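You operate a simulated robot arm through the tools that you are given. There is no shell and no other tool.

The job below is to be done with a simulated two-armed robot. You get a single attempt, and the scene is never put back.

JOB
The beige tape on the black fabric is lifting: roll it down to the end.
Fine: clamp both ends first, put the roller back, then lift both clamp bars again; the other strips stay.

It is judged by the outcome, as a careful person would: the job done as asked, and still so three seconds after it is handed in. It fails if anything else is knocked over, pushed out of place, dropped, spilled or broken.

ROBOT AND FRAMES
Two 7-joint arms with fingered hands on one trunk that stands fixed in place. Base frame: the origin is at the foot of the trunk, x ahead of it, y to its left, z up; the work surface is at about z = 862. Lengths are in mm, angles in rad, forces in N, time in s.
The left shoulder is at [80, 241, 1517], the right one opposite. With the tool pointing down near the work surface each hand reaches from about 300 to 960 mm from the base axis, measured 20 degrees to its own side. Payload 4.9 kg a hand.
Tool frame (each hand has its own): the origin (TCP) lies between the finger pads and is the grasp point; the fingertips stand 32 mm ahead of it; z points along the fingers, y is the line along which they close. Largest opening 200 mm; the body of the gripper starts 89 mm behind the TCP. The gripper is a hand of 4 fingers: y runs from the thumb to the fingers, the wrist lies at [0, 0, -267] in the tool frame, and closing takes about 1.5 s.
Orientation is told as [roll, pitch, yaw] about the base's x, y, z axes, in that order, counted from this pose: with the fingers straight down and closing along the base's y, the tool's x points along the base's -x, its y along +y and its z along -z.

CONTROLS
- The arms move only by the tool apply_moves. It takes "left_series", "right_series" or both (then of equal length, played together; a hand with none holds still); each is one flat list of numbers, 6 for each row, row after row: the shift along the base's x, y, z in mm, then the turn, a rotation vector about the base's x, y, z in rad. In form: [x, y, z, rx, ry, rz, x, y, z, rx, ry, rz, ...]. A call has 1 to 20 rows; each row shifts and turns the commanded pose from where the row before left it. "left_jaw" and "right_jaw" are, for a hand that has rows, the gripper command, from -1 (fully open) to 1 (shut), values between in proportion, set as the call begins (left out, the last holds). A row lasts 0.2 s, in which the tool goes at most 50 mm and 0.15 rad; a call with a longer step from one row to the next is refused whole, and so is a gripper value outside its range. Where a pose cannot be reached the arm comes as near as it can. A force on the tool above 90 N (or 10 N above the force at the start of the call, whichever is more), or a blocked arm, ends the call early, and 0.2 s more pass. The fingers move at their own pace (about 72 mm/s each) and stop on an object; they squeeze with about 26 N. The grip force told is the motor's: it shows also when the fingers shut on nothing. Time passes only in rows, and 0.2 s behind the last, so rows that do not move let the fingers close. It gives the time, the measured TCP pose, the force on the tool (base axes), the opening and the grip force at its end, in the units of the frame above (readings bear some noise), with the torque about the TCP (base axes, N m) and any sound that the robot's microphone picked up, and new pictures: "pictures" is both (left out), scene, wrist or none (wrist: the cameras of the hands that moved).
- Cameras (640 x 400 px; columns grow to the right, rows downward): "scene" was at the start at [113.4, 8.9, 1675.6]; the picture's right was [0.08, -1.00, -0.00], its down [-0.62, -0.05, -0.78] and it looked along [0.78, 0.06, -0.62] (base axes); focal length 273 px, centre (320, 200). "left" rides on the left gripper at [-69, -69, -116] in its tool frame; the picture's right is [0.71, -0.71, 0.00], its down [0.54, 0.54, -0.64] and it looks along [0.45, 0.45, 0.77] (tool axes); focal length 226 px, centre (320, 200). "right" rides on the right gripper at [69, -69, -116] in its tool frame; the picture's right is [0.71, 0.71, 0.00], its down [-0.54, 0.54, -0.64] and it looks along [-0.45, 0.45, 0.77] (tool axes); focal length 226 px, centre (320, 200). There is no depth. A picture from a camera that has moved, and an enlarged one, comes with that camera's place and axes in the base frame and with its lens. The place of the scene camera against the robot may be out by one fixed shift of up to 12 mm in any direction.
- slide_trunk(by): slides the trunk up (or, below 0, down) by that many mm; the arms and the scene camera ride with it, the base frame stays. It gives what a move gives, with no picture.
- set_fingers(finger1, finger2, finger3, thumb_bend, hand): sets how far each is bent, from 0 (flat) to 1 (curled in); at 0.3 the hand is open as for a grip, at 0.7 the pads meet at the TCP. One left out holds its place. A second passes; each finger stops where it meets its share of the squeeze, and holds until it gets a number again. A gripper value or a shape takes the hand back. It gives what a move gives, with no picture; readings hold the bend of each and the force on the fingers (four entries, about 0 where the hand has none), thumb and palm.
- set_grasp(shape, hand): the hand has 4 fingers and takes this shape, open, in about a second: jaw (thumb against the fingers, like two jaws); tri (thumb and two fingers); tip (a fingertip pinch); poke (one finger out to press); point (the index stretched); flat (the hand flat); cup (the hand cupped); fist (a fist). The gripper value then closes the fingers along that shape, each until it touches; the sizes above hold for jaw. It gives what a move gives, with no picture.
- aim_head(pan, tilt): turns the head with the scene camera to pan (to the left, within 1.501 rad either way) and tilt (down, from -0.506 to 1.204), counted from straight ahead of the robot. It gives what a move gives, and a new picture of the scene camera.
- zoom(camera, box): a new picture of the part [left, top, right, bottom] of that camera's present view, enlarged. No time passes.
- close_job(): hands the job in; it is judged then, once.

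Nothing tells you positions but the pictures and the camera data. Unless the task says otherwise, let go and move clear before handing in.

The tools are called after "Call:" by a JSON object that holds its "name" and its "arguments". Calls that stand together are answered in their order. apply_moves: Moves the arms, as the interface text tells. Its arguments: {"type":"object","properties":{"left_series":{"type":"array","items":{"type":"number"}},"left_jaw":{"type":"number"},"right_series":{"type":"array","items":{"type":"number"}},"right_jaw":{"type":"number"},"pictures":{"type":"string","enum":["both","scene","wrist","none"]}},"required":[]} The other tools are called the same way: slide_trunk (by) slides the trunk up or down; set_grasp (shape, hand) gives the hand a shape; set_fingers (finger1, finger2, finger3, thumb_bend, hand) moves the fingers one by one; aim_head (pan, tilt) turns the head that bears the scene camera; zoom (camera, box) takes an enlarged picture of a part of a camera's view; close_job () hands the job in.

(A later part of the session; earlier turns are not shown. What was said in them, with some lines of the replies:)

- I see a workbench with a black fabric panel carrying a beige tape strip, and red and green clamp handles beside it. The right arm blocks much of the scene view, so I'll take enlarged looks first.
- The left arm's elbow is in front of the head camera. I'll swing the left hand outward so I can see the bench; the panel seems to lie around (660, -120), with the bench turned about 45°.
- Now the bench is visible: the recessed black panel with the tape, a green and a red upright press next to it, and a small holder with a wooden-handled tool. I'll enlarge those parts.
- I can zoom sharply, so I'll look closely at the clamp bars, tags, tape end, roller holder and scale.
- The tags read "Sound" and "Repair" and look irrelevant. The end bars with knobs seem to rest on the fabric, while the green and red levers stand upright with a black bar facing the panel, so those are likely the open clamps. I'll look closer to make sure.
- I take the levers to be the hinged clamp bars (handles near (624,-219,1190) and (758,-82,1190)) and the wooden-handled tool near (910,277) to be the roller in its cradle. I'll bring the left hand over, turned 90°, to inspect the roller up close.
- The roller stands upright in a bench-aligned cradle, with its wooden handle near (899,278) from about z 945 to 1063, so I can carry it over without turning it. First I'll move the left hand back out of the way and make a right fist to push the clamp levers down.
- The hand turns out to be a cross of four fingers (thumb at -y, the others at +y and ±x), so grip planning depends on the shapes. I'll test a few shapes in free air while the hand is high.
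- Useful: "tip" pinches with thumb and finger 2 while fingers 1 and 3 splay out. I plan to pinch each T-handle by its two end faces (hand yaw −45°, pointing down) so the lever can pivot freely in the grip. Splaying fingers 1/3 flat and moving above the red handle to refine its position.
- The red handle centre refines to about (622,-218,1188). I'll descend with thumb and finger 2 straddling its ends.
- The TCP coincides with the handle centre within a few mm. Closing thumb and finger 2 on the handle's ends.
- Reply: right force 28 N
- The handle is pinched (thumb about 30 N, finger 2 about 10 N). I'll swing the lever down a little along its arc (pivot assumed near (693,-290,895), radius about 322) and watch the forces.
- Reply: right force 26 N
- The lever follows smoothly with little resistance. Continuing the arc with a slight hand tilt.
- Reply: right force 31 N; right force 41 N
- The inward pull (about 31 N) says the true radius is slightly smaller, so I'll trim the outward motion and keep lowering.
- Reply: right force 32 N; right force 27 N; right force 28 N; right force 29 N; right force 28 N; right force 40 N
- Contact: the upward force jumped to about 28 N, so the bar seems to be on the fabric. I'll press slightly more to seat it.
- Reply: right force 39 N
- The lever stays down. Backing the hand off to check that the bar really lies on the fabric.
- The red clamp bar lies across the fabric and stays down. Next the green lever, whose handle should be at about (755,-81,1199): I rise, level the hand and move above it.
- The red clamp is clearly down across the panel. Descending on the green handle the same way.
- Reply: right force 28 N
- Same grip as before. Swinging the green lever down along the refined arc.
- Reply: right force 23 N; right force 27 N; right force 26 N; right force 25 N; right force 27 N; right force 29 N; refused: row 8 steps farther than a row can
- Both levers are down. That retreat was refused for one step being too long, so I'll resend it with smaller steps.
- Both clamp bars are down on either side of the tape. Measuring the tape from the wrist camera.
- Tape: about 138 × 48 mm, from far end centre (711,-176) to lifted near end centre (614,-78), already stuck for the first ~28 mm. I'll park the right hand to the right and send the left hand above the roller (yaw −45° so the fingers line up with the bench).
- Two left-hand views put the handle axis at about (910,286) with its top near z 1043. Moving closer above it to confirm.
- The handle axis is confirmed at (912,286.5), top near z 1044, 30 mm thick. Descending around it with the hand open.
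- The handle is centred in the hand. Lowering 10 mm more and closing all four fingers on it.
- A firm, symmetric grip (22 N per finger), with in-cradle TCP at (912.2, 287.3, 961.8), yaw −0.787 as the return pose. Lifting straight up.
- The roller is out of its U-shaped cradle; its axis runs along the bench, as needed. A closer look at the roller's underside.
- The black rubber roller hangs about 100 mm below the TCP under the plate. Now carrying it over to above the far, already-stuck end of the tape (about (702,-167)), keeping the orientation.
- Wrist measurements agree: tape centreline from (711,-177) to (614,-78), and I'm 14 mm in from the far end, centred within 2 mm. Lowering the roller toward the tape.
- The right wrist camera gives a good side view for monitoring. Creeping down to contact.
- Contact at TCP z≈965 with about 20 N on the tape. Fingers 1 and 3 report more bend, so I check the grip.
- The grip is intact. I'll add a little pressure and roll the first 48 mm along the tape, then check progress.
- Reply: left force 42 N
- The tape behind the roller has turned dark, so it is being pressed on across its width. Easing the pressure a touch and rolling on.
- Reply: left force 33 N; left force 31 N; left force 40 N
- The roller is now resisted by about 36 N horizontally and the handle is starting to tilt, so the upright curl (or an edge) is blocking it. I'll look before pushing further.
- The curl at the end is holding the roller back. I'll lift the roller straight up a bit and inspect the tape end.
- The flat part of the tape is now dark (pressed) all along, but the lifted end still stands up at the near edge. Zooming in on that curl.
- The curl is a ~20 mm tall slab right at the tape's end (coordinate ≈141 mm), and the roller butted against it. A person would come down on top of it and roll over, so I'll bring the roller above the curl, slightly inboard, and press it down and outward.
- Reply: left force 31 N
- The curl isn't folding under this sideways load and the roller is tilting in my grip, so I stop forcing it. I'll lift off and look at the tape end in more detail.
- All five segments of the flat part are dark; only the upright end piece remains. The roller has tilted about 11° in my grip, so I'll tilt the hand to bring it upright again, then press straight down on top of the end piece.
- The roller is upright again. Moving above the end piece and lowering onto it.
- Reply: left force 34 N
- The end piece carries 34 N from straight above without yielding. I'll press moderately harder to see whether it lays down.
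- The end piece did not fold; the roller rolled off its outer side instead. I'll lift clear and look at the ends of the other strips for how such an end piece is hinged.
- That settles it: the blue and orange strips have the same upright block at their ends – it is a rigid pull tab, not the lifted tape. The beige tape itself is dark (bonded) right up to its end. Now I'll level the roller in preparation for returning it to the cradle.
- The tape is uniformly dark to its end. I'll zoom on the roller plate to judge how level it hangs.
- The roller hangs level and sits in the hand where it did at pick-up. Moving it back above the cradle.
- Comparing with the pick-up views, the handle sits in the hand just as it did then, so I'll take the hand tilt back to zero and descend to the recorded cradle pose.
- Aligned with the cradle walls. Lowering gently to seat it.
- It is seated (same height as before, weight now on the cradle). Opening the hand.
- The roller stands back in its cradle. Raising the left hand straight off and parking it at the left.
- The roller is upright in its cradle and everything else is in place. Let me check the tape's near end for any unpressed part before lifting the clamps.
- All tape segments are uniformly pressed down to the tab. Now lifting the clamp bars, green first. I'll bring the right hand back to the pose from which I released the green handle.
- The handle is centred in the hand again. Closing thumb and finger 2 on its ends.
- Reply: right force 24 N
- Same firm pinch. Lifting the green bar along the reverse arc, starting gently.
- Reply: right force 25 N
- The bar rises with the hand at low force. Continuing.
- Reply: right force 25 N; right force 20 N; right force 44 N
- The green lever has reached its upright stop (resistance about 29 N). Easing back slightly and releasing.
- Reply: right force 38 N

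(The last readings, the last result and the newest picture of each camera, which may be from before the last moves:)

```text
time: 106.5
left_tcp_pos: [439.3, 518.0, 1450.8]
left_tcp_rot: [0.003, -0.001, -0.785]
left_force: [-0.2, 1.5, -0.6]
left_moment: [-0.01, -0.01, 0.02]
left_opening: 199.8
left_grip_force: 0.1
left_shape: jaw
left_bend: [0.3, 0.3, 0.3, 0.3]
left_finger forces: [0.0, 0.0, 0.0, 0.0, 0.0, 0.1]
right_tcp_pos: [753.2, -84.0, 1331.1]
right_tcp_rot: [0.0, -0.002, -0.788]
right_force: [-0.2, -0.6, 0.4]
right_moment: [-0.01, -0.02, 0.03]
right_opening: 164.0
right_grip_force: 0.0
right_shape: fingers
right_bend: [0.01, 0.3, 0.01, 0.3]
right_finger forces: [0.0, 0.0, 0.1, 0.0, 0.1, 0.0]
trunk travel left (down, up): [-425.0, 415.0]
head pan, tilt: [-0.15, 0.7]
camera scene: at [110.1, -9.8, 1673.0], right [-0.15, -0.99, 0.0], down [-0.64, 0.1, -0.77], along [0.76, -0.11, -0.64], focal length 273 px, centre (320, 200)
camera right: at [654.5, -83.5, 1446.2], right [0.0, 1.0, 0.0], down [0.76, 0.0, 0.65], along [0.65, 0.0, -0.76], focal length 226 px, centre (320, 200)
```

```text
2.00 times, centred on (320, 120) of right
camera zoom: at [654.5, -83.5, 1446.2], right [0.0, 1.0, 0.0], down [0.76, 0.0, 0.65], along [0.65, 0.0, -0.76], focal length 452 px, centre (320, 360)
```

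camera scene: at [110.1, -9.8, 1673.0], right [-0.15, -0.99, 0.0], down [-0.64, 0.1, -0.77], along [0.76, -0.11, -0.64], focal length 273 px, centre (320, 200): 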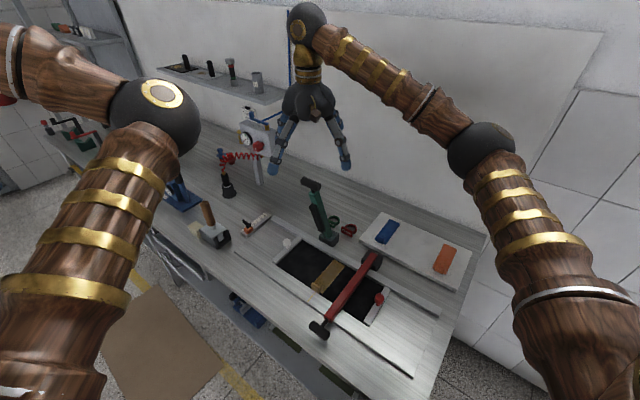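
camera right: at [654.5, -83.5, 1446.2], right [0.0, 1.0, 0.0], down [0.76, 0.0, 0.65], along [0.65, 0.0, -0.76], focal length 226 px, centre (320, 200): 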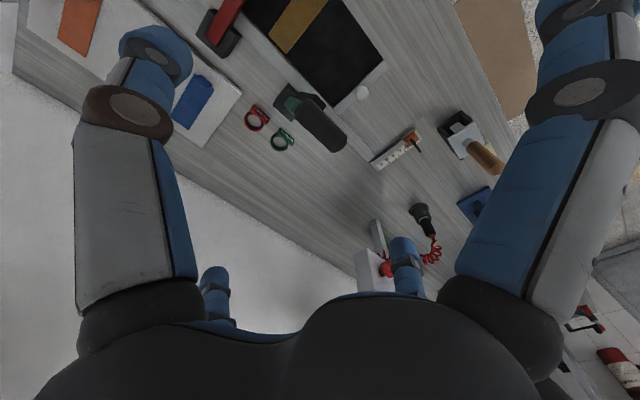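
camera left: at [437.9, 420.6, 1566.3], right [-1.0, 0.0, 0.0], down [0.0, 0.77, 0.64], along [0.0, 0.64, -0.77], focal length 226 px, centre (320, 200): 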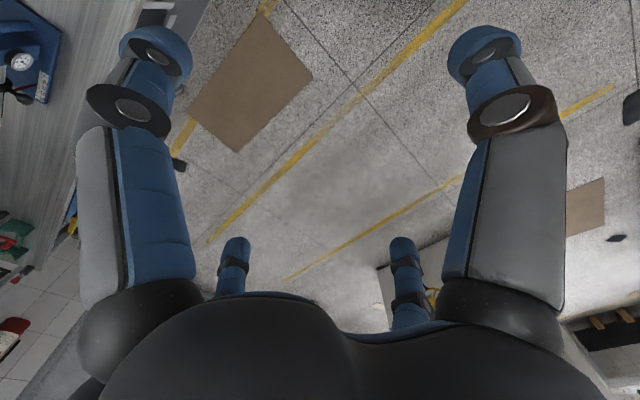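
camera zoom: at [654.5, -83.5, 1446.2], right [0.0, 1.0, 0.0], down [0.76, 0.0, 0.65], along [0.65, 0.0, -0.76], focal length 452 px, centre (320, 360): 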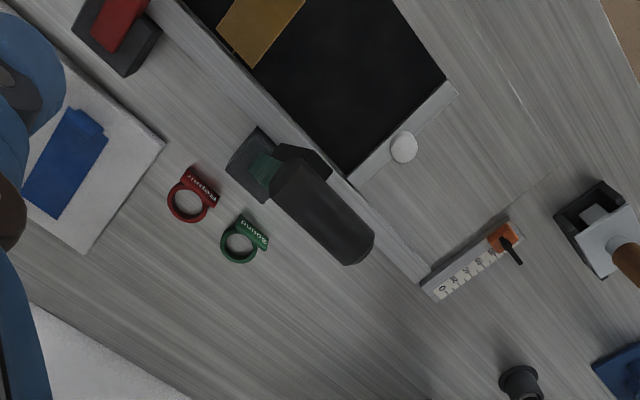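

The green lever is back exactly where it stood at the start and stays up. Now the red one: moving to its pre-grip pose.

Call:
{"name": "apply_moves", "arguments": {"right_series": [-39.3, 6.0, 0, 0, 0, 0, -39.3, 6.0, 0, 0, 0, 0, -39.3, 6.0, 0, 0, 0, 0, -39.3, 6.0, 0, 0, 0, 0, -39.3, 6.0, 0, 0, 0, 0, -39.3, 6.0, 0, 0, 0, 0, -39.3, 6.0, 0, 0, 0, 0, -39.3, 6.0, 0, 0, 0, 0, 0, 0, -43, -0.0389, -0.0389, 0, 0, 0, -43, -0.0389, -0.0389, 0, 0, 0, -43, -0.0389, -0.0389, 0, 0, 0, -43, -0.0389, -0.0389, 0, 0, 0, -43, -0.0389, -0.0389, 0, 0, 0, -43, -0.0389, -0.0389, 0, 0, 0, -43, -0.0389, -0.0389, 0, 0, 0, -43, -0.0389, -0.0389, 0], "pictures": "both"}}

Call:
{"name": "zoom", "arguments": {"camera": "right", "box": [160, 40, 480, 290]}}

```text
time: 110.0
left_tcp_pos: [441.2, 517.0, 1449.8]
left_tcp_rot: [0.001, 0.003, -0.789]
left_force: [0.8, 0.3, 0.4]
left_moment: [0.02, 0.04, 0.01]
left_opening: 200.0
left_grip_force: 0.1
left_shape: jaw
left_bend: [0.3, 0.3, 0.3, 0.3]
left_finger forces: [0.0, 0.0, 0.0, 0.0, 0.0, 0.0]
right_tcp_pos: [438.8, -35.1, 982.9]
right_tcp_rot: [0.002, -0.446, -0.785]
right_force: [-0.7, 0.0, 0.5]
right_moment: [-0.01, -0.01, -0.02]
right_opening: 163.8
right_grip_force: 0.0
right_shape: fingers
right_bend: [0.01, 0.3, 0.01, 0.3]
right_finger forces: [0.0, 0.0, 0.1, 0.0, 0.0, 0.1]
trunk travel left (down, up): [-425.0, 415.0]
head pan, tilt: [-0.15, 0.7]
camera scene: at [111.9, -10.1, 1673.0], right [-0.15, -0.99, 0.0], down [-0.64, 0.1, -0.76], along [0.76, -0.11, -0.64], focal length 273 px, centre (320, 200)
camera right: at [311.4, -5.5, 1059.1], right [0.05, 0.95, -0.3], down [0.53, 0.23, 0.81], along [0.84, -0.2, -0.5], focal length 226 px, centre (320, 200)
```

scene: 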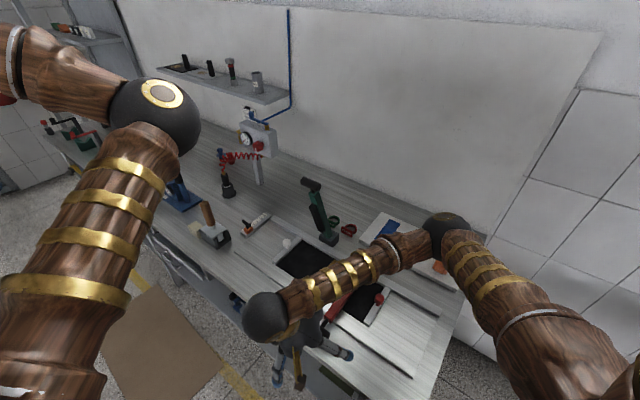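
right: 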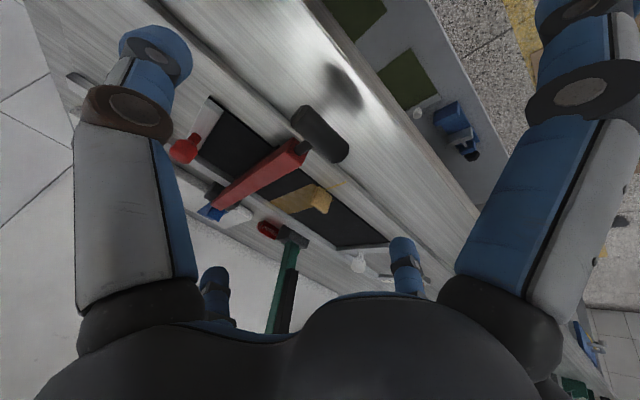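

```text
1.60 times, centred on (320, 165) of right
camera zoom: at [311.4, -5.5, 1059.1], right [0.05, 0.95, -0.3], down [0.53, 0.23, 0.81], along [0.84, -0.2, -0.5], focal length 362 px, centre (320, 256)
```

zoom: 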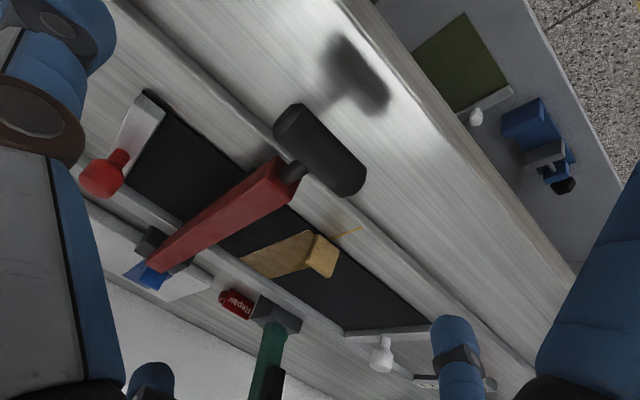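

Call:
{"name": "apply_moves", "arguments": {"right_series": [7.1, -8.0, -23.4, 0, 0, 0, 7.1, -8.0, -23.4, 0, 0, 0, 7.0, -7.9, -23.4, 0, 0, 0, 7.0, -7.9, -23.3, 0, 0, 0], "pictures": "wrist"}}

Call:
{"name": "zoom", "arguments": {"camera": "right", "box": [160, 40, 480, 290]}}

```text
time: 111.0
left_tcp_pos: [440.0, 517.1, 1449.9]
left_tcp_rot: [0.002, 0.003, -0.784]
left_force: [0.0, 0.3, -0.2]
left_moment: [-0.01, 0.02, 0.02]
left_opening: 200.0
left_grip_force: 0.0
left_shape: jaw
left_bend: [0.3, 0.3, 0.3, 0.3]
left_finger forces: [0.0, 0.0, 0.1, 0.0, 0.1, 0.0]
right_tcp_pos: [465.7, -68.1, 891.8]
right_tcp_rot: [0.0, -0.442, -0.784]
right_force: [-0.3, 0.6, -0.2]
right_moment: [0.03, 0.01, 0.0]
right_opening: 163.9
right_grip_force: 0.0
right_shape: fingers
right_bend: [0.01, 0.3, 0.01, 0.3]
right_finger forces: [0.1, 0.0, 0.0, 0.1, 0.0, 0.1]
trunk travel left (down, up): [-425.0, 415.0]
head pan, tilt: [-0.15, 0.7]
camera right: at [339.0, -38.0, 967.3], right [0.05, 0.95, -0.3], down [0.53, 0.23, 0.81], along [0.84, -0.2, -0.5], focal length 226 px, centre (320, 200)
```

right: 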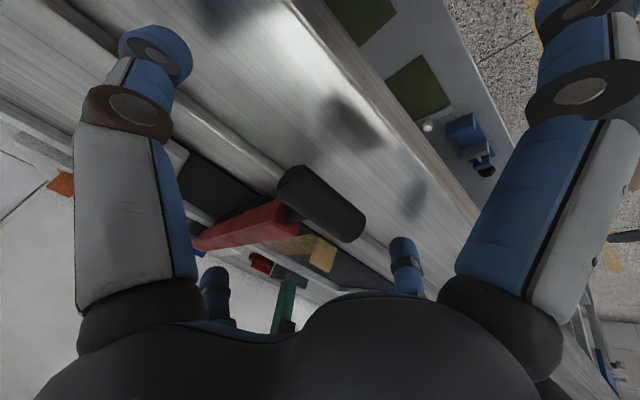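

```text
1.60 times, centred on (320, 165) of right
camera zoom: at [339.0, -38.0, 967.3], right [0.05, 0.95, -0.3], down [0.53, 0.23, 0.81], along [0.84, -0.2, -0.5], focal length 362 px, centre (320, 256)
```

zoom: 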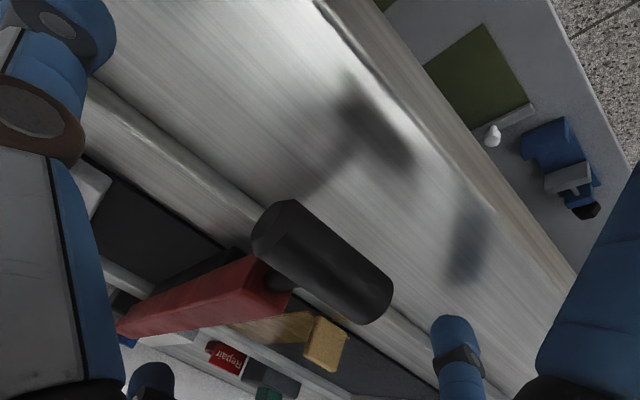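

The red handle is centred in the hand just like the green one was. Closing on it.

Call:
{"name": "set_fingers", "arguments": {"hand": "right", "finger2": 0.75, "thumb_bend": 0.75}}

Call:
{"name": "apply_moves", "arguments": {"right_series": [0.3, -0.3, 8, 0.007, 0.007, 0, 0.3, -0.3, 8, 0.007, 0.007, 0, 0.5, -0.5, 15.6, 0.0135, 0.0135, 0], "pictures": "wrist"}}

```text
time: 112.0
left_tcp_pos: [439.7, 514.5, 1451.2]
left_tcp_rot: [0.002, 0.001, -0.786]
left_force: [-0.4, -0.5, 0.3]
left_moment: [-0.03, 0.02, -0.01]
left_opening: 200.0
left_grip_force: 0.0
left_shape: jaw
left_bend: [0.3, 0.3, 0.3, 0.3]
left_finger forces: [0.0, 0.1, 0.0, 0.0, 0.0, 0.1]
right_tcp_pos: [464.7, -68.8, 891.7]
right_tcp_rot: [-0.001, -0.442, -0.784]
right_force: [-11.4, -18.8, -6.0]
right_moment: [-0.17, 0.15, -0.04]
right_opening: 129.0
right_grip_force: 18.4
right_shape: fingers
right_bend: [0.01, 0.59, 0.01, 0.64]
right_finger forces: [0.0, 8.5, 0.1, 0.1, 28.2, 0.0]
trunk travel left (down, up): [-425.0, 415.0]
head pan, tilt: [-0.15, 0.7]
```

```text
time: 112.8
left_tcp_pos: [438.9, 515.4, 1451.4]
left_tcp_rot: [0.004, 0.001, -0.789]
left_force: [-0.6, -0.5, 0.4]
left_moment: [0.0, -0.02, -0.01]
left_opening: 199.9
left_grip_force: 0.1
left_shape: jaw
left_bend: [0.3, 0.3, 0.3, 0.3]
left_finger forces: [0.0, 0.0, 0.0, 0.1, 0.0, 0.0]
right_tcp_pos: [466.3, -68.7, 924.5]
right_tcp_rot: [0.001, -0.403, -0.788]
right_force: [-18.0, -17.7, -4.9]
right_moment: [-0.14, 0.19, -0.19]
right_opening: 129.2
right_grip_force: 18.1
right_shape: fingers
right_bend: [0.01, 0.6, 0.01, 0.64]
right_finger forces: [0.1, 8.0, 0.0, 0.0, 28.5, 0.1]
trunk travel left (down, up): [-425.0, 415.0]
head pan, tilt: [-0.15, 0.7]
camera right: at [341.0, -41.3, 1003.7], right [0.04, 0.96, -0.28], down [0.56, 0.21, 0.8], along [0.83, -0.19, -0.53], focal length 226 px, centre (320, 200)
```

right: 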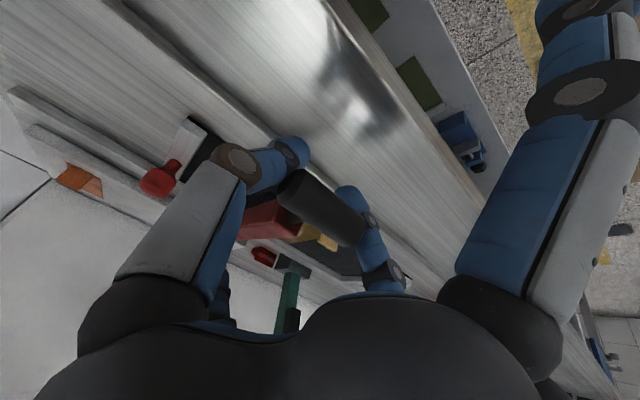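

The red bar is rising with the hand. Continuing along the same arc.

Call:
{"name": "apply_moves", "arguments": {"right_series": [1.5, -1.5, 16.8, 0.0135, 0.0135, 0, 2.1, -2.1, 16.7, 0.0135, 0.0135, 0, 2.7, -2.7, 16.5, 0.0135, 0.0135, 0, 3.1, -3.1, 16.3, 0.0135, 0.0135, 0, 3.6, -3.6, 16.0, 0.0135, 0.0135, 0, 4.2, -4.2, 15.7, 0.0135, 0.0135, 0, 4.7, -4.7, 15.4, 0.0135, 0.0135, 0], "pictures": "wrist"}}

Call:
{"name": "apply_moves", "arguments": {"right_series": [4.8, -4.8, 14.9, 0.0135, 0.0135, 0, 5.6, -5.6, 14.5, 0.0135, 0.0135, 0, 6.2, -6.2, 14.0, 0.0135, 0.0135, 0, 7.0, -7.0, 13.5, 0.0135, 0.0135, 0, 7.7, -7.7, 13.0, 0.0135, 0.0135, 0, 8.2, -8.2, 12.4, 0.0135, 0.0135, 0, 8.6, -8.6, 11.8, 0.0135, 0.0135, 0], "pictures": "both"}}

```text
time: 114.3
left_tcp_pos: [438.2, 515.6, 1452.3]
left_tcp_rot: [0.002, 0.0, -0.785]
left_force: [-0.6, -0.6, -0.5]
left_moment: [0.02, 0.0, 0.0]
left_opening: 200.1
left_grip_force: 0.0
left_shape: jaw
left_bend: [0.3, 0.3, 0.3, 0.3]
left_finger forces: [0.0, 0.1, 0.1, 0.1, 0.1, 0.1]
right_tcp_pos: [487.0, -90.7, 1038.4]
right_tcp_rot: [0.004, -0.274, -0.789]
right_force: [-20.7, -8.2, 2.5]
right_moment: [-0.06, 0.21, -0.24]
right_opening: 128.9
right_grip_force: 16.6
right_shape: fingers
right_bend: [0.01, 0.6, 0.01, 0.64]
right_finger forces: [0.0, 6.8, 0.0, 0.1, 26.1, 0.0]
trunk travel left (down, up): [-425.0, 415.0]
head pan, tilt: [-0.15, 0.7]
camera right: at [370.6, -71.5, 1131.8], right [0.02, 0.98, -0.19], down [0.63, 0.13, 0.77], along [0.78, -0.13, -0.61], focal length 226 px, centre (320, 200)
```

right: 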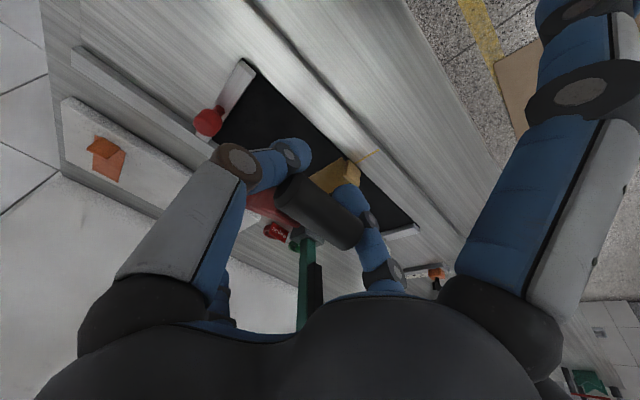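

```text
time: 116.0
left_tcp_pos: [437.2, 515.6, 1453.3]
left_tcp_rot: [0.003, -0.001, -0.787]
left_force: [0.1, 0.8, 0.0]
left_moment: [-0.04, -0.01, -0.01]
left_opening: 199.6
left_grip_force: 0.0
left_shape: jaw
left_bend: [0.3, 0.3, 0.3, 0.3]
left_finger forces: [0.0, 0.0, 0.1, 0.0, 0.0, 0.0]
right_tcp_pos: [535.3, -139.1, 1132.1]
right_tcp_rot: [0.004, -0.138, -0.787]
right_force: [-16.5, -9.9, 4.9]
right_moment: [0.02, 0.15, -0.09]
right_opening: 128.6
right_grip_force: 18.1
right_shape: fingers
right_bend: [0.01, 0.6, 0.01, 0.64]
right_finger forces: [0.0, 8.5, 0.0, 0.0, 26.8, 0.1]
trunk travel left (down, up): [-425.0, 415.0]
head pan, tilt: [-0.15, 0.7]
camera scene: at [108.2, -12.4, 1673.2], right [-0.15, -0.99, 0.0], down [-0.64, 0.1, -0.77], along [0.76, -0.11, -0.64], focal length 273 px, centre (320, 200)
camera right: at [427.8, -129.8, 1238.0], right [0.01, 1.0, -0.1], down [0.7, 0.06, 0.71], along [0.72, -0.07, -0.69], focal length 226 px, centre (320, 200)
```

scene: 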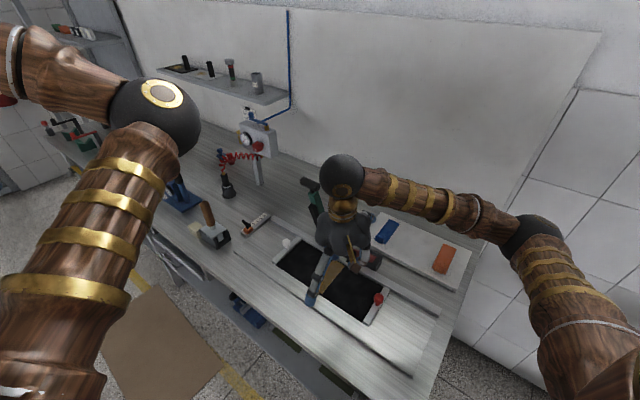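
right: 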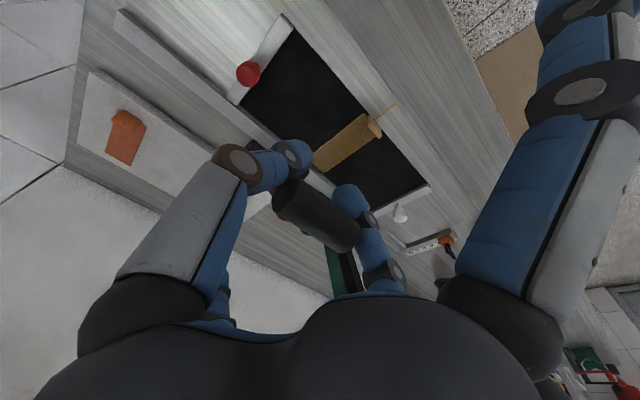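

Call:
{"name": "apply_moves", "arguments": {"right_series": [9.0, -9.0, 11.1, 0.0135, 0.0135, 0, 9.5, -9.5, 10.4, 0.0135, 0.0135, 0, 9.8, -9.8, 9.7, 0.0135, 0.0135, 0, 10.2, -10.2, 9.0, 0.0135, 0.0135, 0, 10.5, -10.5, 8.2, 0.0135, 0.0135, 0, 10.8, -10.8, 7.4, 0.0135, 0.0135, 0, 7.2, -7.2, 4.4, 0.006, 0.006, 0], "pictures": "scene"}}

Call:
{"name": "zoom", "arguments": {"camera": "scene", "box": [280, 140, 440, 280]}}

```text
time: 117.5
left_tcp_pos: [437.8, 514.7, 1452.8]
left_tcp_rot: [0.003, 0.001, -0.787]
left_force: [-0.3, -0.6, 0.3]
left_moment: [-0.03, 0.02, 0.01]
left_opening: 199.7
left_grip_force: 0.0
left_shape: jaw
left_bend: [0.3, 0.3, 0.3, 0.3]
left_finger forces: [0.0, 0.0, 0.0, 0.0, 0.1, 0.1]
right_tcp_pos: [603.1, -206.3, 1193.8]
right_tcp_rot: [0.003, -0.019, -0.788]
right_force: [-15.9, -13.0, 8.9]
right_moment: [-0.06, 0.18, -0.01]
right_opening: 128.3
right_grip_force: 16.5
right_shape: fingers
right_bend: [0.01, 0.6, 0.01, 0.64]
right_finger forces: [0.0, 6.8, 0.0, 0.1, 26.7, 0.0]
trunk travel left (down, up): [-425.0, 415.0]
head pan, tilt: [-0.15, 0.7]
camera scene: at [107.4, -12.7, 1673.3], right [-0.15, -0.99, 0.0], down [-0.64, 0.1, -0.77], along [0.76, -0.11, -0.64], focal length 273 px, centre (320, 200)
```

scene: 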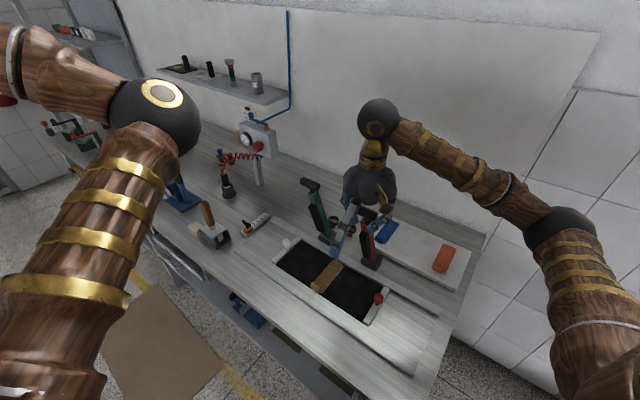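

```text
2.86 times, centred on (360, 210) of scene
camera zoom: at [107.4, -12.7, 1673.3], right [-0.15, -0.99, 0.0], down [-0.64, 0.1, -0.77], along [0.76, -0.11, -0.64], focal length 780 px, centre (206, 171)
```

zoom: 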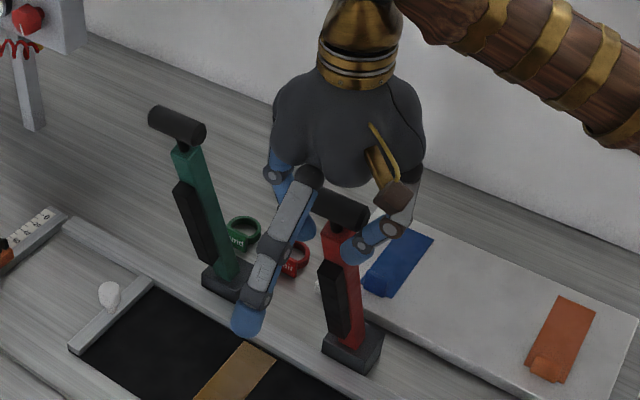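

Call:
{"name": "apply_moves", "arguments": {"right_series": [6.5, -6.5, 2.5, 0.005, 0.005, 0, 5, -5, 1.5, 0.005, 0.005, 0], "pictures": "none"}}

```text
time: 118.2
left_tcp_pos: [433.6, 520.1, 1450.9]
left_tcp_rot: [0.005, -0.001, -0.786]
left_force: [-0.1, 0.3, -0.5]
left_moment: [0.0, -0.05, 0.01]
left_opening: 199.6
left_grip_force: 0.1
left_shape: jaw
left_bend: [0.3, 0.3, 0.3, 0.3]
left_finger forces: [0.0, 0.1, 0.0, 0.0, 0.0, 0.0]
right_tcp_pos: [610.3, -214.3, 1197.4]
right_tcp_rot: [-0.001, -0.002, -0.783]
right_force: [-32.3, 0.2, -3.1]
right_moment: [0.0, 0.22, -0.51]
right_opening: 128.4
right_grip_force: 20.7
right_shape: fingers
right_bend: [0.01, 0.6, 0.01, 0.64]
right_finger forces: [0.0, 7.9, 0.0, 0.0, 32.5, 0.1]
trunk travel left (down, up): [-425.0, 415.0]
head pan, tilt: [-0.15, 0.7]
```

Call:
{"name": "apply_moves", "arguments": {"right_series": [1.5, -1.5, 0.5, 0, 0, 0, 0, 0, 0, 0, 0, 0], "pictures": "none"}}

Call:
{"name": "zoom", "arguments": {"camera": "scene", "box": [290, 170, 410, 280]}}

```text
time: 118.8
left_tcp_pos: [435.6, 518.8, 1451.6]
left_tcp_rot: [0.004, -0.002, -0.786]
left_force: [0.4, 0.6, 0.1]
left_moment: [0.03, 0.0, 0.0]
left_opening: 199.6
left_grip_force: 0.0
left_shape: jaw
left_bend: [0.3, 0.3, 0.3, 0.3]
left_finger forces: [0.1, 0.1, 0.0, 0.1, 0.1, 0.0]
right_tcp_pos: [612.6, -216.0, 1198.5]
right_tcp_rot: [0.0, -0.002, -0.785]
right_force: [-40.6, 10.1, -16.1]
right_moment: [0.11, 0.14, -0.64]
right_opening: 128.9
right_grip_force: 20.3
right_shape: fingers
right_bend: [0.01, 0.6, 0.01, 0.64]
right_finger forces: [0.0, 9.2, 0.0, 0.0, 32.4, 0.0]
trunk travel left (down, up): [-425.0, 415.0]
head pan, tilt: [-0.15, 0.7]
```

```text
3.64 times, centred on (350, 225) of scene
camera zoom: at [105.5, -8.9, 1673.1], right [-0.15, -0.99, 0.0], down [-0.63, 0.1, -0.77], along [0.76, -0.11, -0.64], focal length 992 px, centre (211, 109)
```

zoom: 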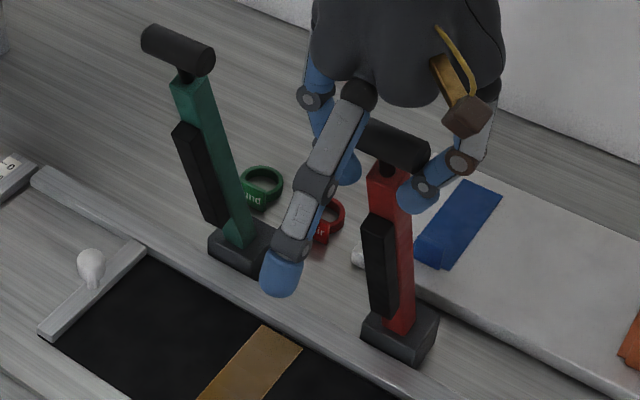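

The red lever is at its upright stop, matching its original picture. Easing off, releasing and rising clear.

Call:
{"name": "apply_moves", "arguments": {"right_series": [-2, 2, -0.5, 0, 0, 0], "pictures": "none"}}

Call:
{"name": "set_fingers", "arguments": {"hand": "right", "finger2": 0.3, "thumb_bend": 0.3}}

Call:
{"name": "apply_moves", "arguments": {"right_series": [0, 0, 20, 0, 0, 0, 0, 0, 35, 0, 0, 0, 0, 0, 40, 0, 0, 0, 0, 0, 40, 0, 0, 0, -14, -28, 14, 0, 0, 0, -14, -28, 14, 0, 0, 0, -14, -28, 14, 0, 0, 0, -14, -28, 14, 0, 0, 0, -14, -28, 0, 0, 0, 0, -14, -28, 0, 0, 0, 0, -14, -28, 0, 0, 0, 0, -14, -28, 0, 0, 0, 0, -14, -28, 0, 0, 0, 0], "pictures": "both"}}

Call:
{"name": "zoom", "arguments": {"camera": "scene", "box": [180, 170, 460, 360]}}

Call:
{"name": "zoom", "arguments": {"camera": "scene", "box": [290, 170, 410, 280]}}

Call:
{"name": "zoom", "arguments": {"camera": "scene", "box": [260, 230, 400, 330]}}

```text
time: 119.2
left_tcp_pos: [437.1, 517.1, 1452.1]
left_tcp_rot: [0.003, 0.003, -0.786]
left_force: [0.2, 0.4, 0.2]
left_moment: [0.01, 0.01, 0.0]
left_opening: 200.1
left_grip_force: 0.1
left_shape: jaw
left_bend: [0.3, 0.3, 0.3, 0.3]
left_finger forces: [0.0, 0.0, 0.1, 0.0, 0.1, 0.1]
right_tcp_pos: [612.1, -216.2, 1197.6]
right_tcp_rot: [0.001, -0.002, -0.785]
right_force: [-34.1, 5.4, -14.7]
right_moment: [0.06, 0.12, -0.42]
right_opening: 128.8
right_grip_force: 19.8
right_shape: fingers
right_bend: [0.01, 0.6, 0.01, 0.64]
right_finger forces: [0.1, 9.3, 0.0, 0.1, 30.0, 0.1]
trunk travel left (down, up): [-425.0, 415.0]
head pan, tilt: [-0.15, 0.7]
```

```text
time: 120.2
left_tcp_pos: [442.9, 516.3, 1449.9]
left_tcp_rot: [0.001, 0.002, -0.788]
left_force: [0.4, -0.4, 0.6]
left_moment: [0.0, 0.05, 0.01]
left_opening: 199.8
left_grip_force: 0.1
left_shape: jaw
left_bend: [0.3, 0.3, 0.3, 0.3]
left_finger forces: [0.0, 0.0, 0.1, 0.0, 0.0, 0.0]
right_tcp_pos: [617.0, -217.0, 1195.7]
right_tcp_rot: [0.0, -0.003, -0.789]
right_force: [0.1, 0.0, 0.2]
right_moment: [-0.02, -0.01, 0.03]
right_opening: 163.9
right_grip_force: 0.0
right_shape: fingers
right_bend: [0.01, 0.3, 0.01, 0.3]
right_finger forces: [0.0, 0.0, 0.0, 0.0, 0.1, 0.0]
trunk travel left (down, up): [-425.0, 415.0]
head pan, tilt: [-0.15, 0.7]
```

```text
time: 123.0
left_tcp_pos: [439.1, 515.5, 1450.4]
left_tcp_rot: [0.001, 0.002, -0.784]
left_force: [-1.0, -0.7, 0.0]
left_moment: [0.0, -0.05, 0.06]
left_opening: 200.0
left_grip_force: 0.1
left_shape: jaw
left_bend: [0.3, 0.3, 0.3, 0.3]
left_finger forces: [0.1, 0.0, 0.1, 0.1, 0.0, 0.1]
right_tcp_pos: [489.0, -468.6, 1388.7]
right_tcp_rot: [0.001, -0.002, -0.786]
right_force: [-0.3, -0.7, -0.3]
right_moment: [0.0, 0.0, -0.03]
right_opening: 163.9
right_grip_force: 0.1
right_shape: fingers
right_bend: [0.01, 0.3, 0.01, 0.3]
right_finger forces: [0.0, 0.1, 0.1, 0.0, 0.0, 0.0]
trunk travel left (down, up): [-425.0, 415.0]
head pan, tilt: [-0.15, 0.7]
camera scene: at [109.8, -11.8, 1673.1], right [-0.15, -0.99, 0.0], down [-0.64, 0.1, -0.77], along [0.76, -0.11, -0.64], focal length 273 px, centre (320, 200)
camera right: at [391.5, -469.6, 1503.0], right [0.0, 1.0, 0.0], down [0.76, 0.0, 0.64], along [0.64, 0.0, -0.76], focal length 226 px, centre (320, 200)
```

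scene: 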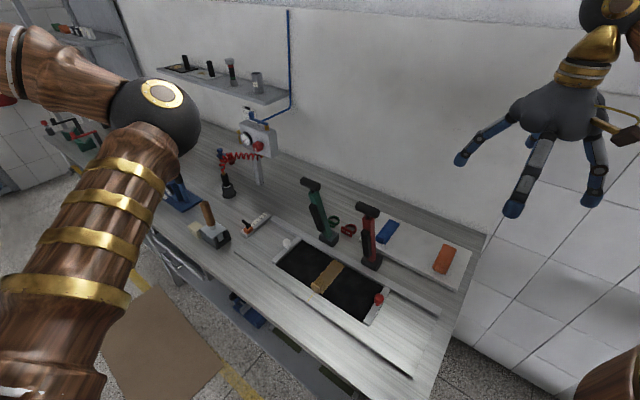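
right: 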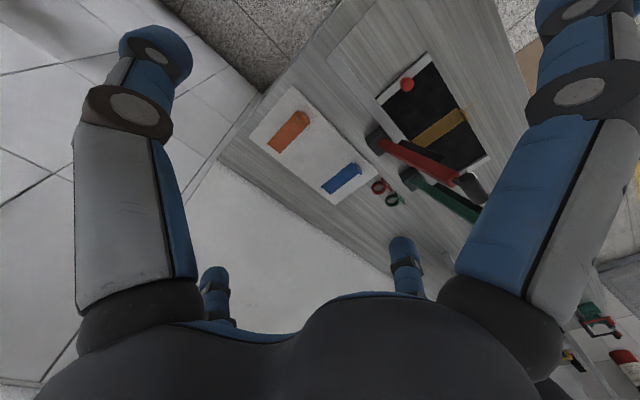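

```text
2.11 times, centred on (320, 265) of scene
camera zoom: at [109.8, -11.8, 1673.1], right [-0.15, -0.99, 0.0], down [-0.64, 0.1, -0.77], along [0.76, -0.11, -0.64], focal length 574 px, centre (320, 63)
```

zoom: 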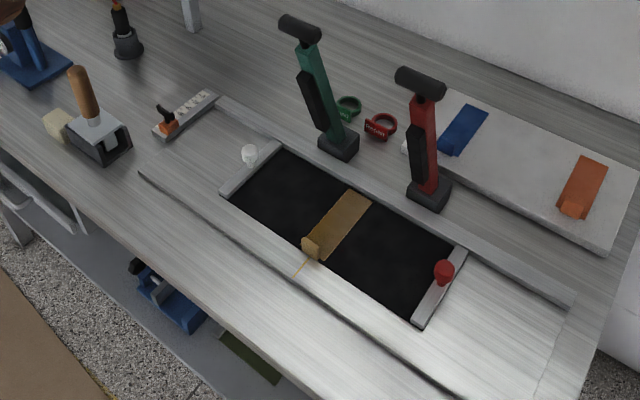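

```text
3.64 times, centred on (350, 225) of scene
camera zoom: at [109.8, -11.8, 1673.1], right [-0.15, -0.99, 0.0], down [-0.64, 0.1, -0.77], along [0.76, -0.11, -0.64], focal length 992 px, centre (211, 109)
```

zoom: 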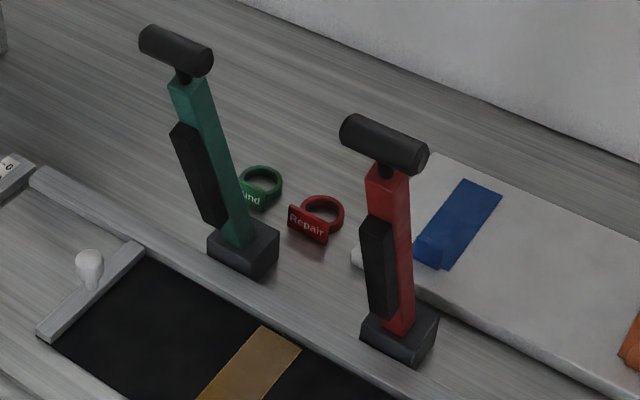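

```text
4.00 times, centred on (330, 280) of scene
camera zoom: at [109.8, -11.8, 1673.1], right [-0.15, -0.99, 0.0], down [-0.64, 0.1, -0.77], along [0.76, -0.11, -0.64], focal length 1091 px, centre (280, -120)
```

zoom: 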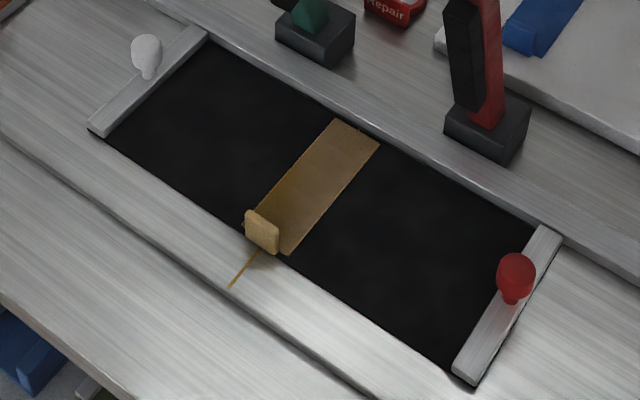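

Both levers stand as at the start, the roller is home, and tags and strips are untouched. Before handing in I want to double-check what the knobbed end bars are, using a low camera angle from the near side.

Call:
{"name": "apply_moves", "arguments": {"right_series": [-5.7, 48, -10, 0, 0, 0, -5.7, 48, -10, 0, 0, 0, -5.7, 48, -10, 0, 0, 0, -5.7, 48, -10, 0, 0, 0, -5.7, 48, -10, 0, 0, 0, -5.7, 48, -10, 0, 0, 0, -5.7, 48, -10, 0, 0, 0, -5.7, 48, -10, 0, 0, 0, -5.7, 48, -10, 0, 0, 0, 0, 0, -46, -0.0389, -0.0389, 0, 0, 0, -46, -0.0389, -0.0389, 0, 0, 0, -46, -0.0389, -0.0389, 0, 0, 0, -46, -0.0389, -0.0389, 0, 0, 0, -46, -0.0389, -0.0389, 0, 0, 0, -46, -0.0389, -0.0389, 0, 0, 0, -46, -0.0389, -0.0389, 0, 0, 0, -40, -0.0389, -0.0389, 0], "pictures": "wrist"}}

Call:
{"name": "zoom", "arguments": {"camera": "right", "box": [150, 90, 270, 220]}}

Call:
{"name": "zoom", "arguments": {"camera": "right", "box": [240, 120, 400, 290]}}

```text
time: 126.5
left_tcp_pos: [441.0, 518.1, 1450.7]
left_tcp_rot: [0.003, 0.001, -0.788]
left_force: [-0.1, 0.0, 0.7]
left_moment: [-0.02, -0.04, 0.01]
left_opening: 200.0
left_grip_force: 0.1
left_shape: jaw
left_bend: [0.3, 0.3, 0.3, 0.3]
left_finger forces: [0.0, 0.0, 0.0, 0.0, 0.0, 0.0]
right_tcp_pos: [439.3, -35.3, 934.1]
right_tcp_rot: [-0.001, -0.443, -0.785]
right_force: [0.8, -0.5, 0.4]
right_moment: [0.02, 0.0, 0.02]
right_opening: 164.0
right_grip_force: 0.0
right_shape: fingers
right_bend: [0.01, 0.3, 0.01, 0.3]
right_finger forces: [0.0, 0.1, 0.1, 0.0, 0.0, 0.0]
trunk travel left (down, up): [-425.0, 415.0]
head pan, tilt: [-0.15, 0.7]
camera right: at [311.9, -6.6, 1008.9], right [0.05, 0.95, -0.3], down [0.53, 0.23, 0.81], along [0.84, -0.2, -0.5], focal length 226 px, centre (320, 200)
```

right: 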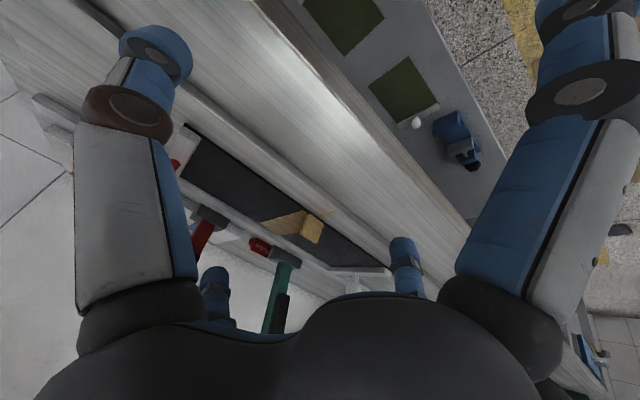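

```text
3.08 times, centred on (210, 155) of right
camera zoom: at [311.9, -6.6, 1008.9], right [0.05, 0.95, -0.3], down [0.53, 0.23, 0.81], along [0.84, -0.2, -0.5], focal length 696 px, centre (658, 338)
```

zoom: 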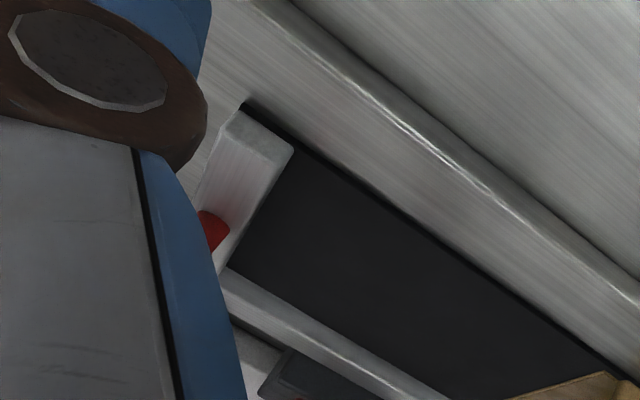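

```text
2.35 times, centred on (320, 205) of right
camera zoom: at [311.9, -6.6, 1008.9], right [0.05, 0.95, -0.3], down [0.53, 0.23, 0.81], along [0.84, -0.2, -0.5], focal length 532 px, centre (320, 188)
```

zoom: 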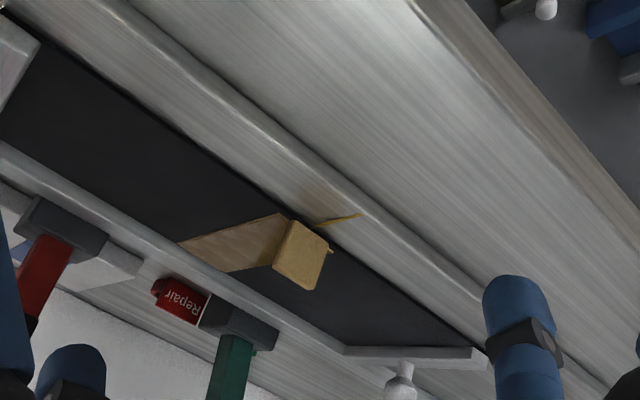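

Call:
{"name": "zoom", "arguments": {"camera": "right", "box": [178, 112, 222, 150]}}

Call:
{"name": "zoom", "arguments": {"camera": "right", "box": [325, 245, 395, 295]}}

Call:
{"name": "zoom", "arguments": {"camera": "scene", "box": [366, 286, 396, 330]}}

```text
10.53 times, centred on (200, 131) of right
camera zoom: at [311.9, -6.6, 1008.9], right [0.05, 0.95, -0.3], down [0.53, 0.23, 0.81], along [0.84, -0.2, -0.5], focal length 2380 px, centre (1583, 926)
```

zoom: 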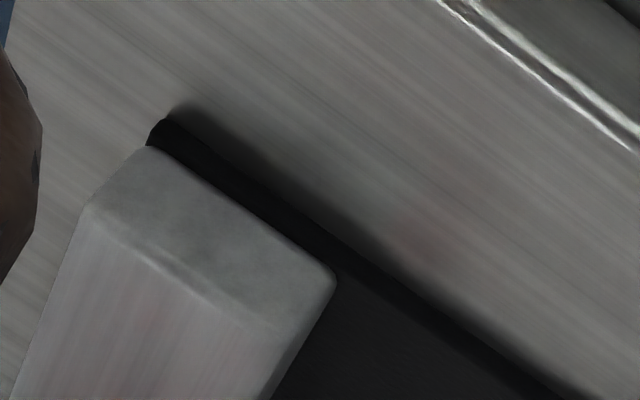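

```text
8.00 times, centred on (360, 270) of right
camera zoom: at [311.9, -6.6, 1008.9], right [0.05, 0.95, -0.3], down [0.53, 0.23, 0.81], along [0.84, -0.2, -0.5], focal length 1808 px, centre (0, -360)
```

zoom: 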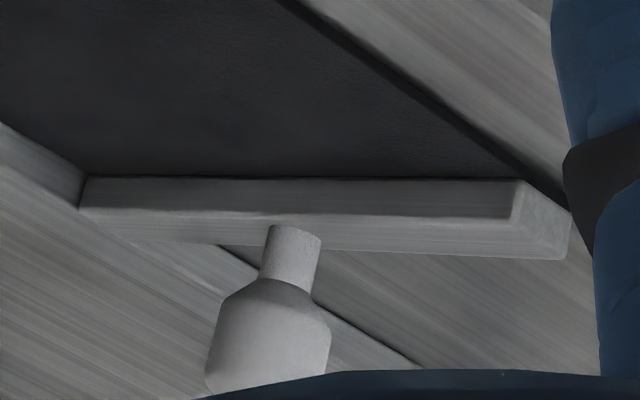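

```text
9.09 times, centred on (381, 308) of scene
camera zoom: at [111.7, -10.3, 1673.0], right [-0.15, -0.99, 0.0], down [-0.64, 0.1, -0.76], along [0.76, -0.11, -0.64], focal length 2480 px, centre (-234, -782)
```

zoom: 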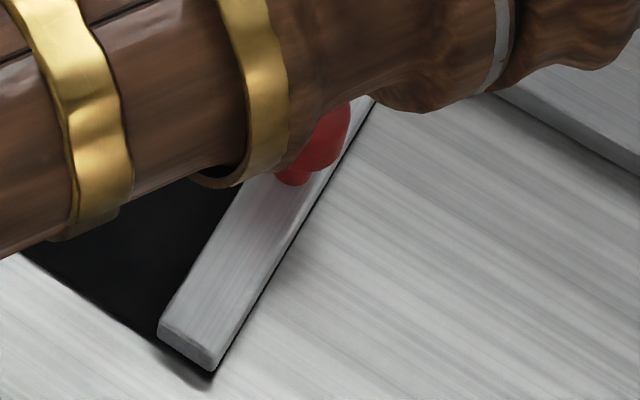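

The knobbed bars are fixed end pieces resting on the board, with no gap and nothing to open, so the two levers were indeed the clamps. Withdrawing the right hand to a clear parked position.

Call:
{"name": "apply_moves", "arguments": {"right_series": [-10, 10, 30, 0, 0, 0, 0, 0, 46, 0.0389, 0.0389, 0, 0, 0, 46, 0.0389, 0.0389, 0, 0, 0, 46, 0.0389, 0.0389, 0, 0, 0, 46, 0.0389, 0.0389, 0, 0, 0, 46, 0.0389, 0.0389, 0, 0, 0, 46, 0.0389, 0.0389, 0, 0, 0, 46, 0.0389, 0.0389, 0, 0, 0, 40, 0.0389, 0.0389, 0, 4, -48, 8, 0, 0, 0, 4, -48, 8, 0, 0, 0, 4, -48, 8, 0, 0, 0, 4, -48, 8, 0, 0, 0, 4, -48, 8, 0, 0, 0, 4, -48, 8, 0, 0, 0, 4, -48, 8, 0, 0, 0, 4, -48, 8, 0, 0, 0, 4, -48, 8, 0, 0, 0], "pictures": "scene"}}

Call:
{"name": "zoom", "arguments": {"camera": "scene", "box": [180, 170, 480, 360]}}

Call:
{"name": "zoom", "arguments": {"camera": "scene", "box": [180, 180, 280, 260]}}

Call:
{"name": "zoom", "arguments": {"camera": "scene", "box": [310, 250, 350, 297]}}

```text
time: 130.3
left_tcp_pos: [439.0, 516.7, 1451.3]
left_tcp_rot: [0.003, 0.001, -0.784]
left_force: [0.8, -0.2, 0.7]
left_moment: [0.02, -0.01, -0.03]
left_opening: 200.1
left_grip_force: 0.1
left_shape: jaw
left_bend: [0.3, 0.3, 0.3, 0.3]
left_finger forces: [0.0, 0.0, 0.0, 0.1, 0.0, 0.0]
right_tcp_pos: [464.9, -460.5, 1398.5]
right_tcp_rot: [0.002, -0.001, -0.785]
right_force: [1.1, 0.2, -0.5]
right_moment: [0.01, 0.01, -0.01]
right_opening: 163.7
right_grip_force: 0.1
right_shape: fingers
right_bend: [0.01, 0.3, 0.01, 0.3]
right_finger forces: [0.0, 0.0, 0.0, 0.0, 0.1, 0.1]
trunk travel left (down, up): [-425.0, 415.0]
head pan, tilt: [-0.15, 0.7]
camera scene: at [110.2, -12.0, 1673.0], right [-0.15, -0.99, 0.0], down [-0.64, 0.1, -0.77], along [0.76, -0.11, -0.64], focal length 273 px, centre (320, 200)
```

scene: 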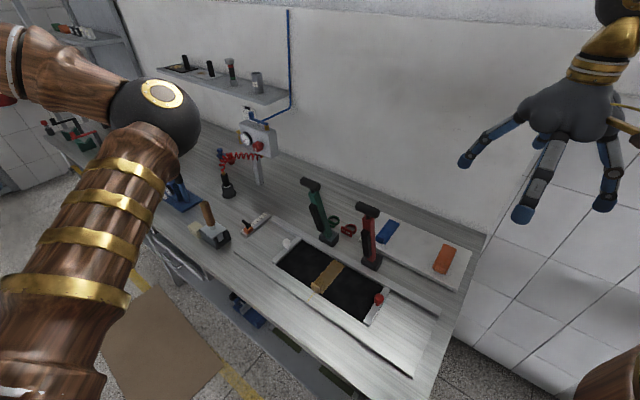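

```text
2.11 times, centred on (330, 265) of scene
camera zoom: at [110.2, -12.0, 1673.0], right [-0.15, -0.99, 0.0], down [-0.64, 0.1, -0.77], along [0.76, -0.11, -0.64], focal length 574 px, centre (299, 63)
```

zoom: 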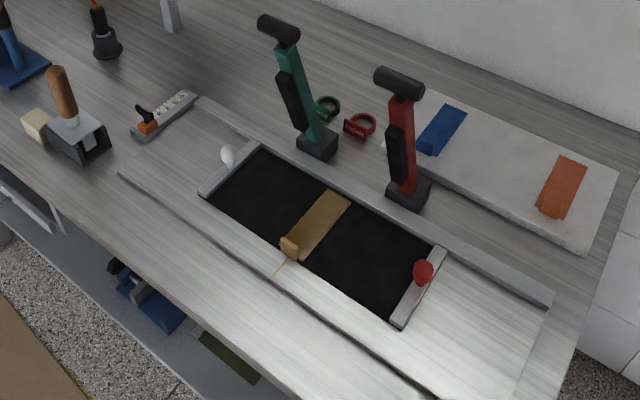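

```text
5.00 times, centred on (230, 220) of scene
camera zoom: at [110.2, -12.0, 1673.0], right [-0.15, -0.99, 0.0], down [-0.64, 0.1, -0.77], along [0.76, -0.11, -0.64], focal length 1364 px, centre (770, 100)
```

zoom: 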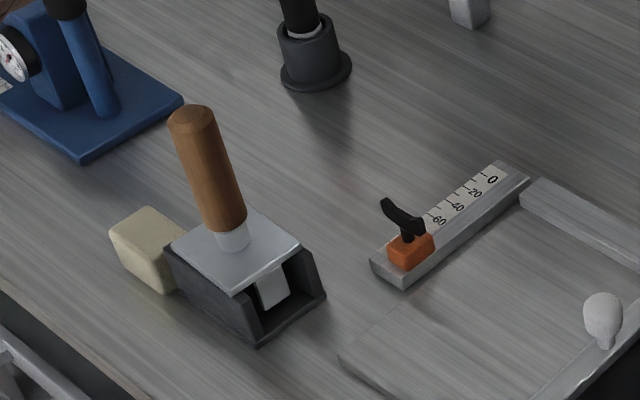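

```text
8.51 times, centred on (330, 274) of scene
camera zoom: at [110.2, -12.0, 1673.0], right [-0.15, -0.99, 0.0], down [-0.64, 0.1, -0.77], along [0.76, -0.11, -0.64], focal length 2322 px, centre (235, -426)
```

zoom: 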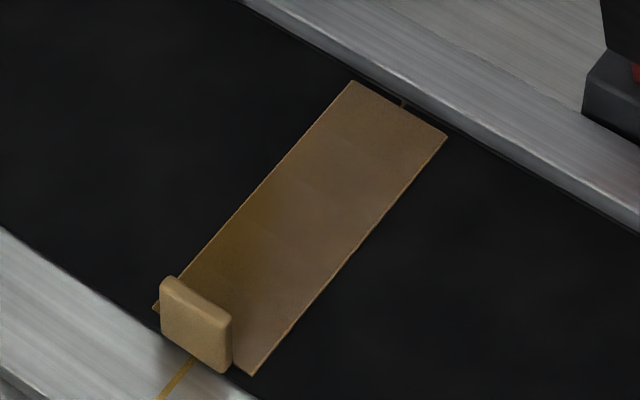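

The tape is pressed flat to its end, the roller is in its cradle, and both clamp bars are up. The other strips and objects are in place and both hands are clear, so I'm handing the job in.

Call:
{"name": "close_job", "arguments": {}}

```text
The job is handed in.
```

The beige tape is rolled down along its whole length, and the job is handed in. I don't have the verdict yet.

- **Clamping:** I swung the red and green levers down onto the fabric before rolling. I took them to be the clamp bars, because the knobbed bars at the ends of the fabric were already resting on it and had nothing to close.
- **Rolling:** I rolled with roughly 20–40 N of pressure. The tape turned evenly dark right up to its end, which I took as pressed down.
- **Tab at the end:** A stiff upright tab at the near end stopped the roller about 20 mm short of the tape's edge. I first took it for lifted tape and pressed on it twice with up to about 35 N. It didn't visibly move. The blue and orange strips have the same tab, so I left it standing.
- **Putting back:** The roller is back upright in its cradle. Both levers are up again, in the same spot as at the start as far as the pictures show.
- **Everything else:** The blue and orange strips and the tags look untouched. Both hands were clear of the bench when I handed in.
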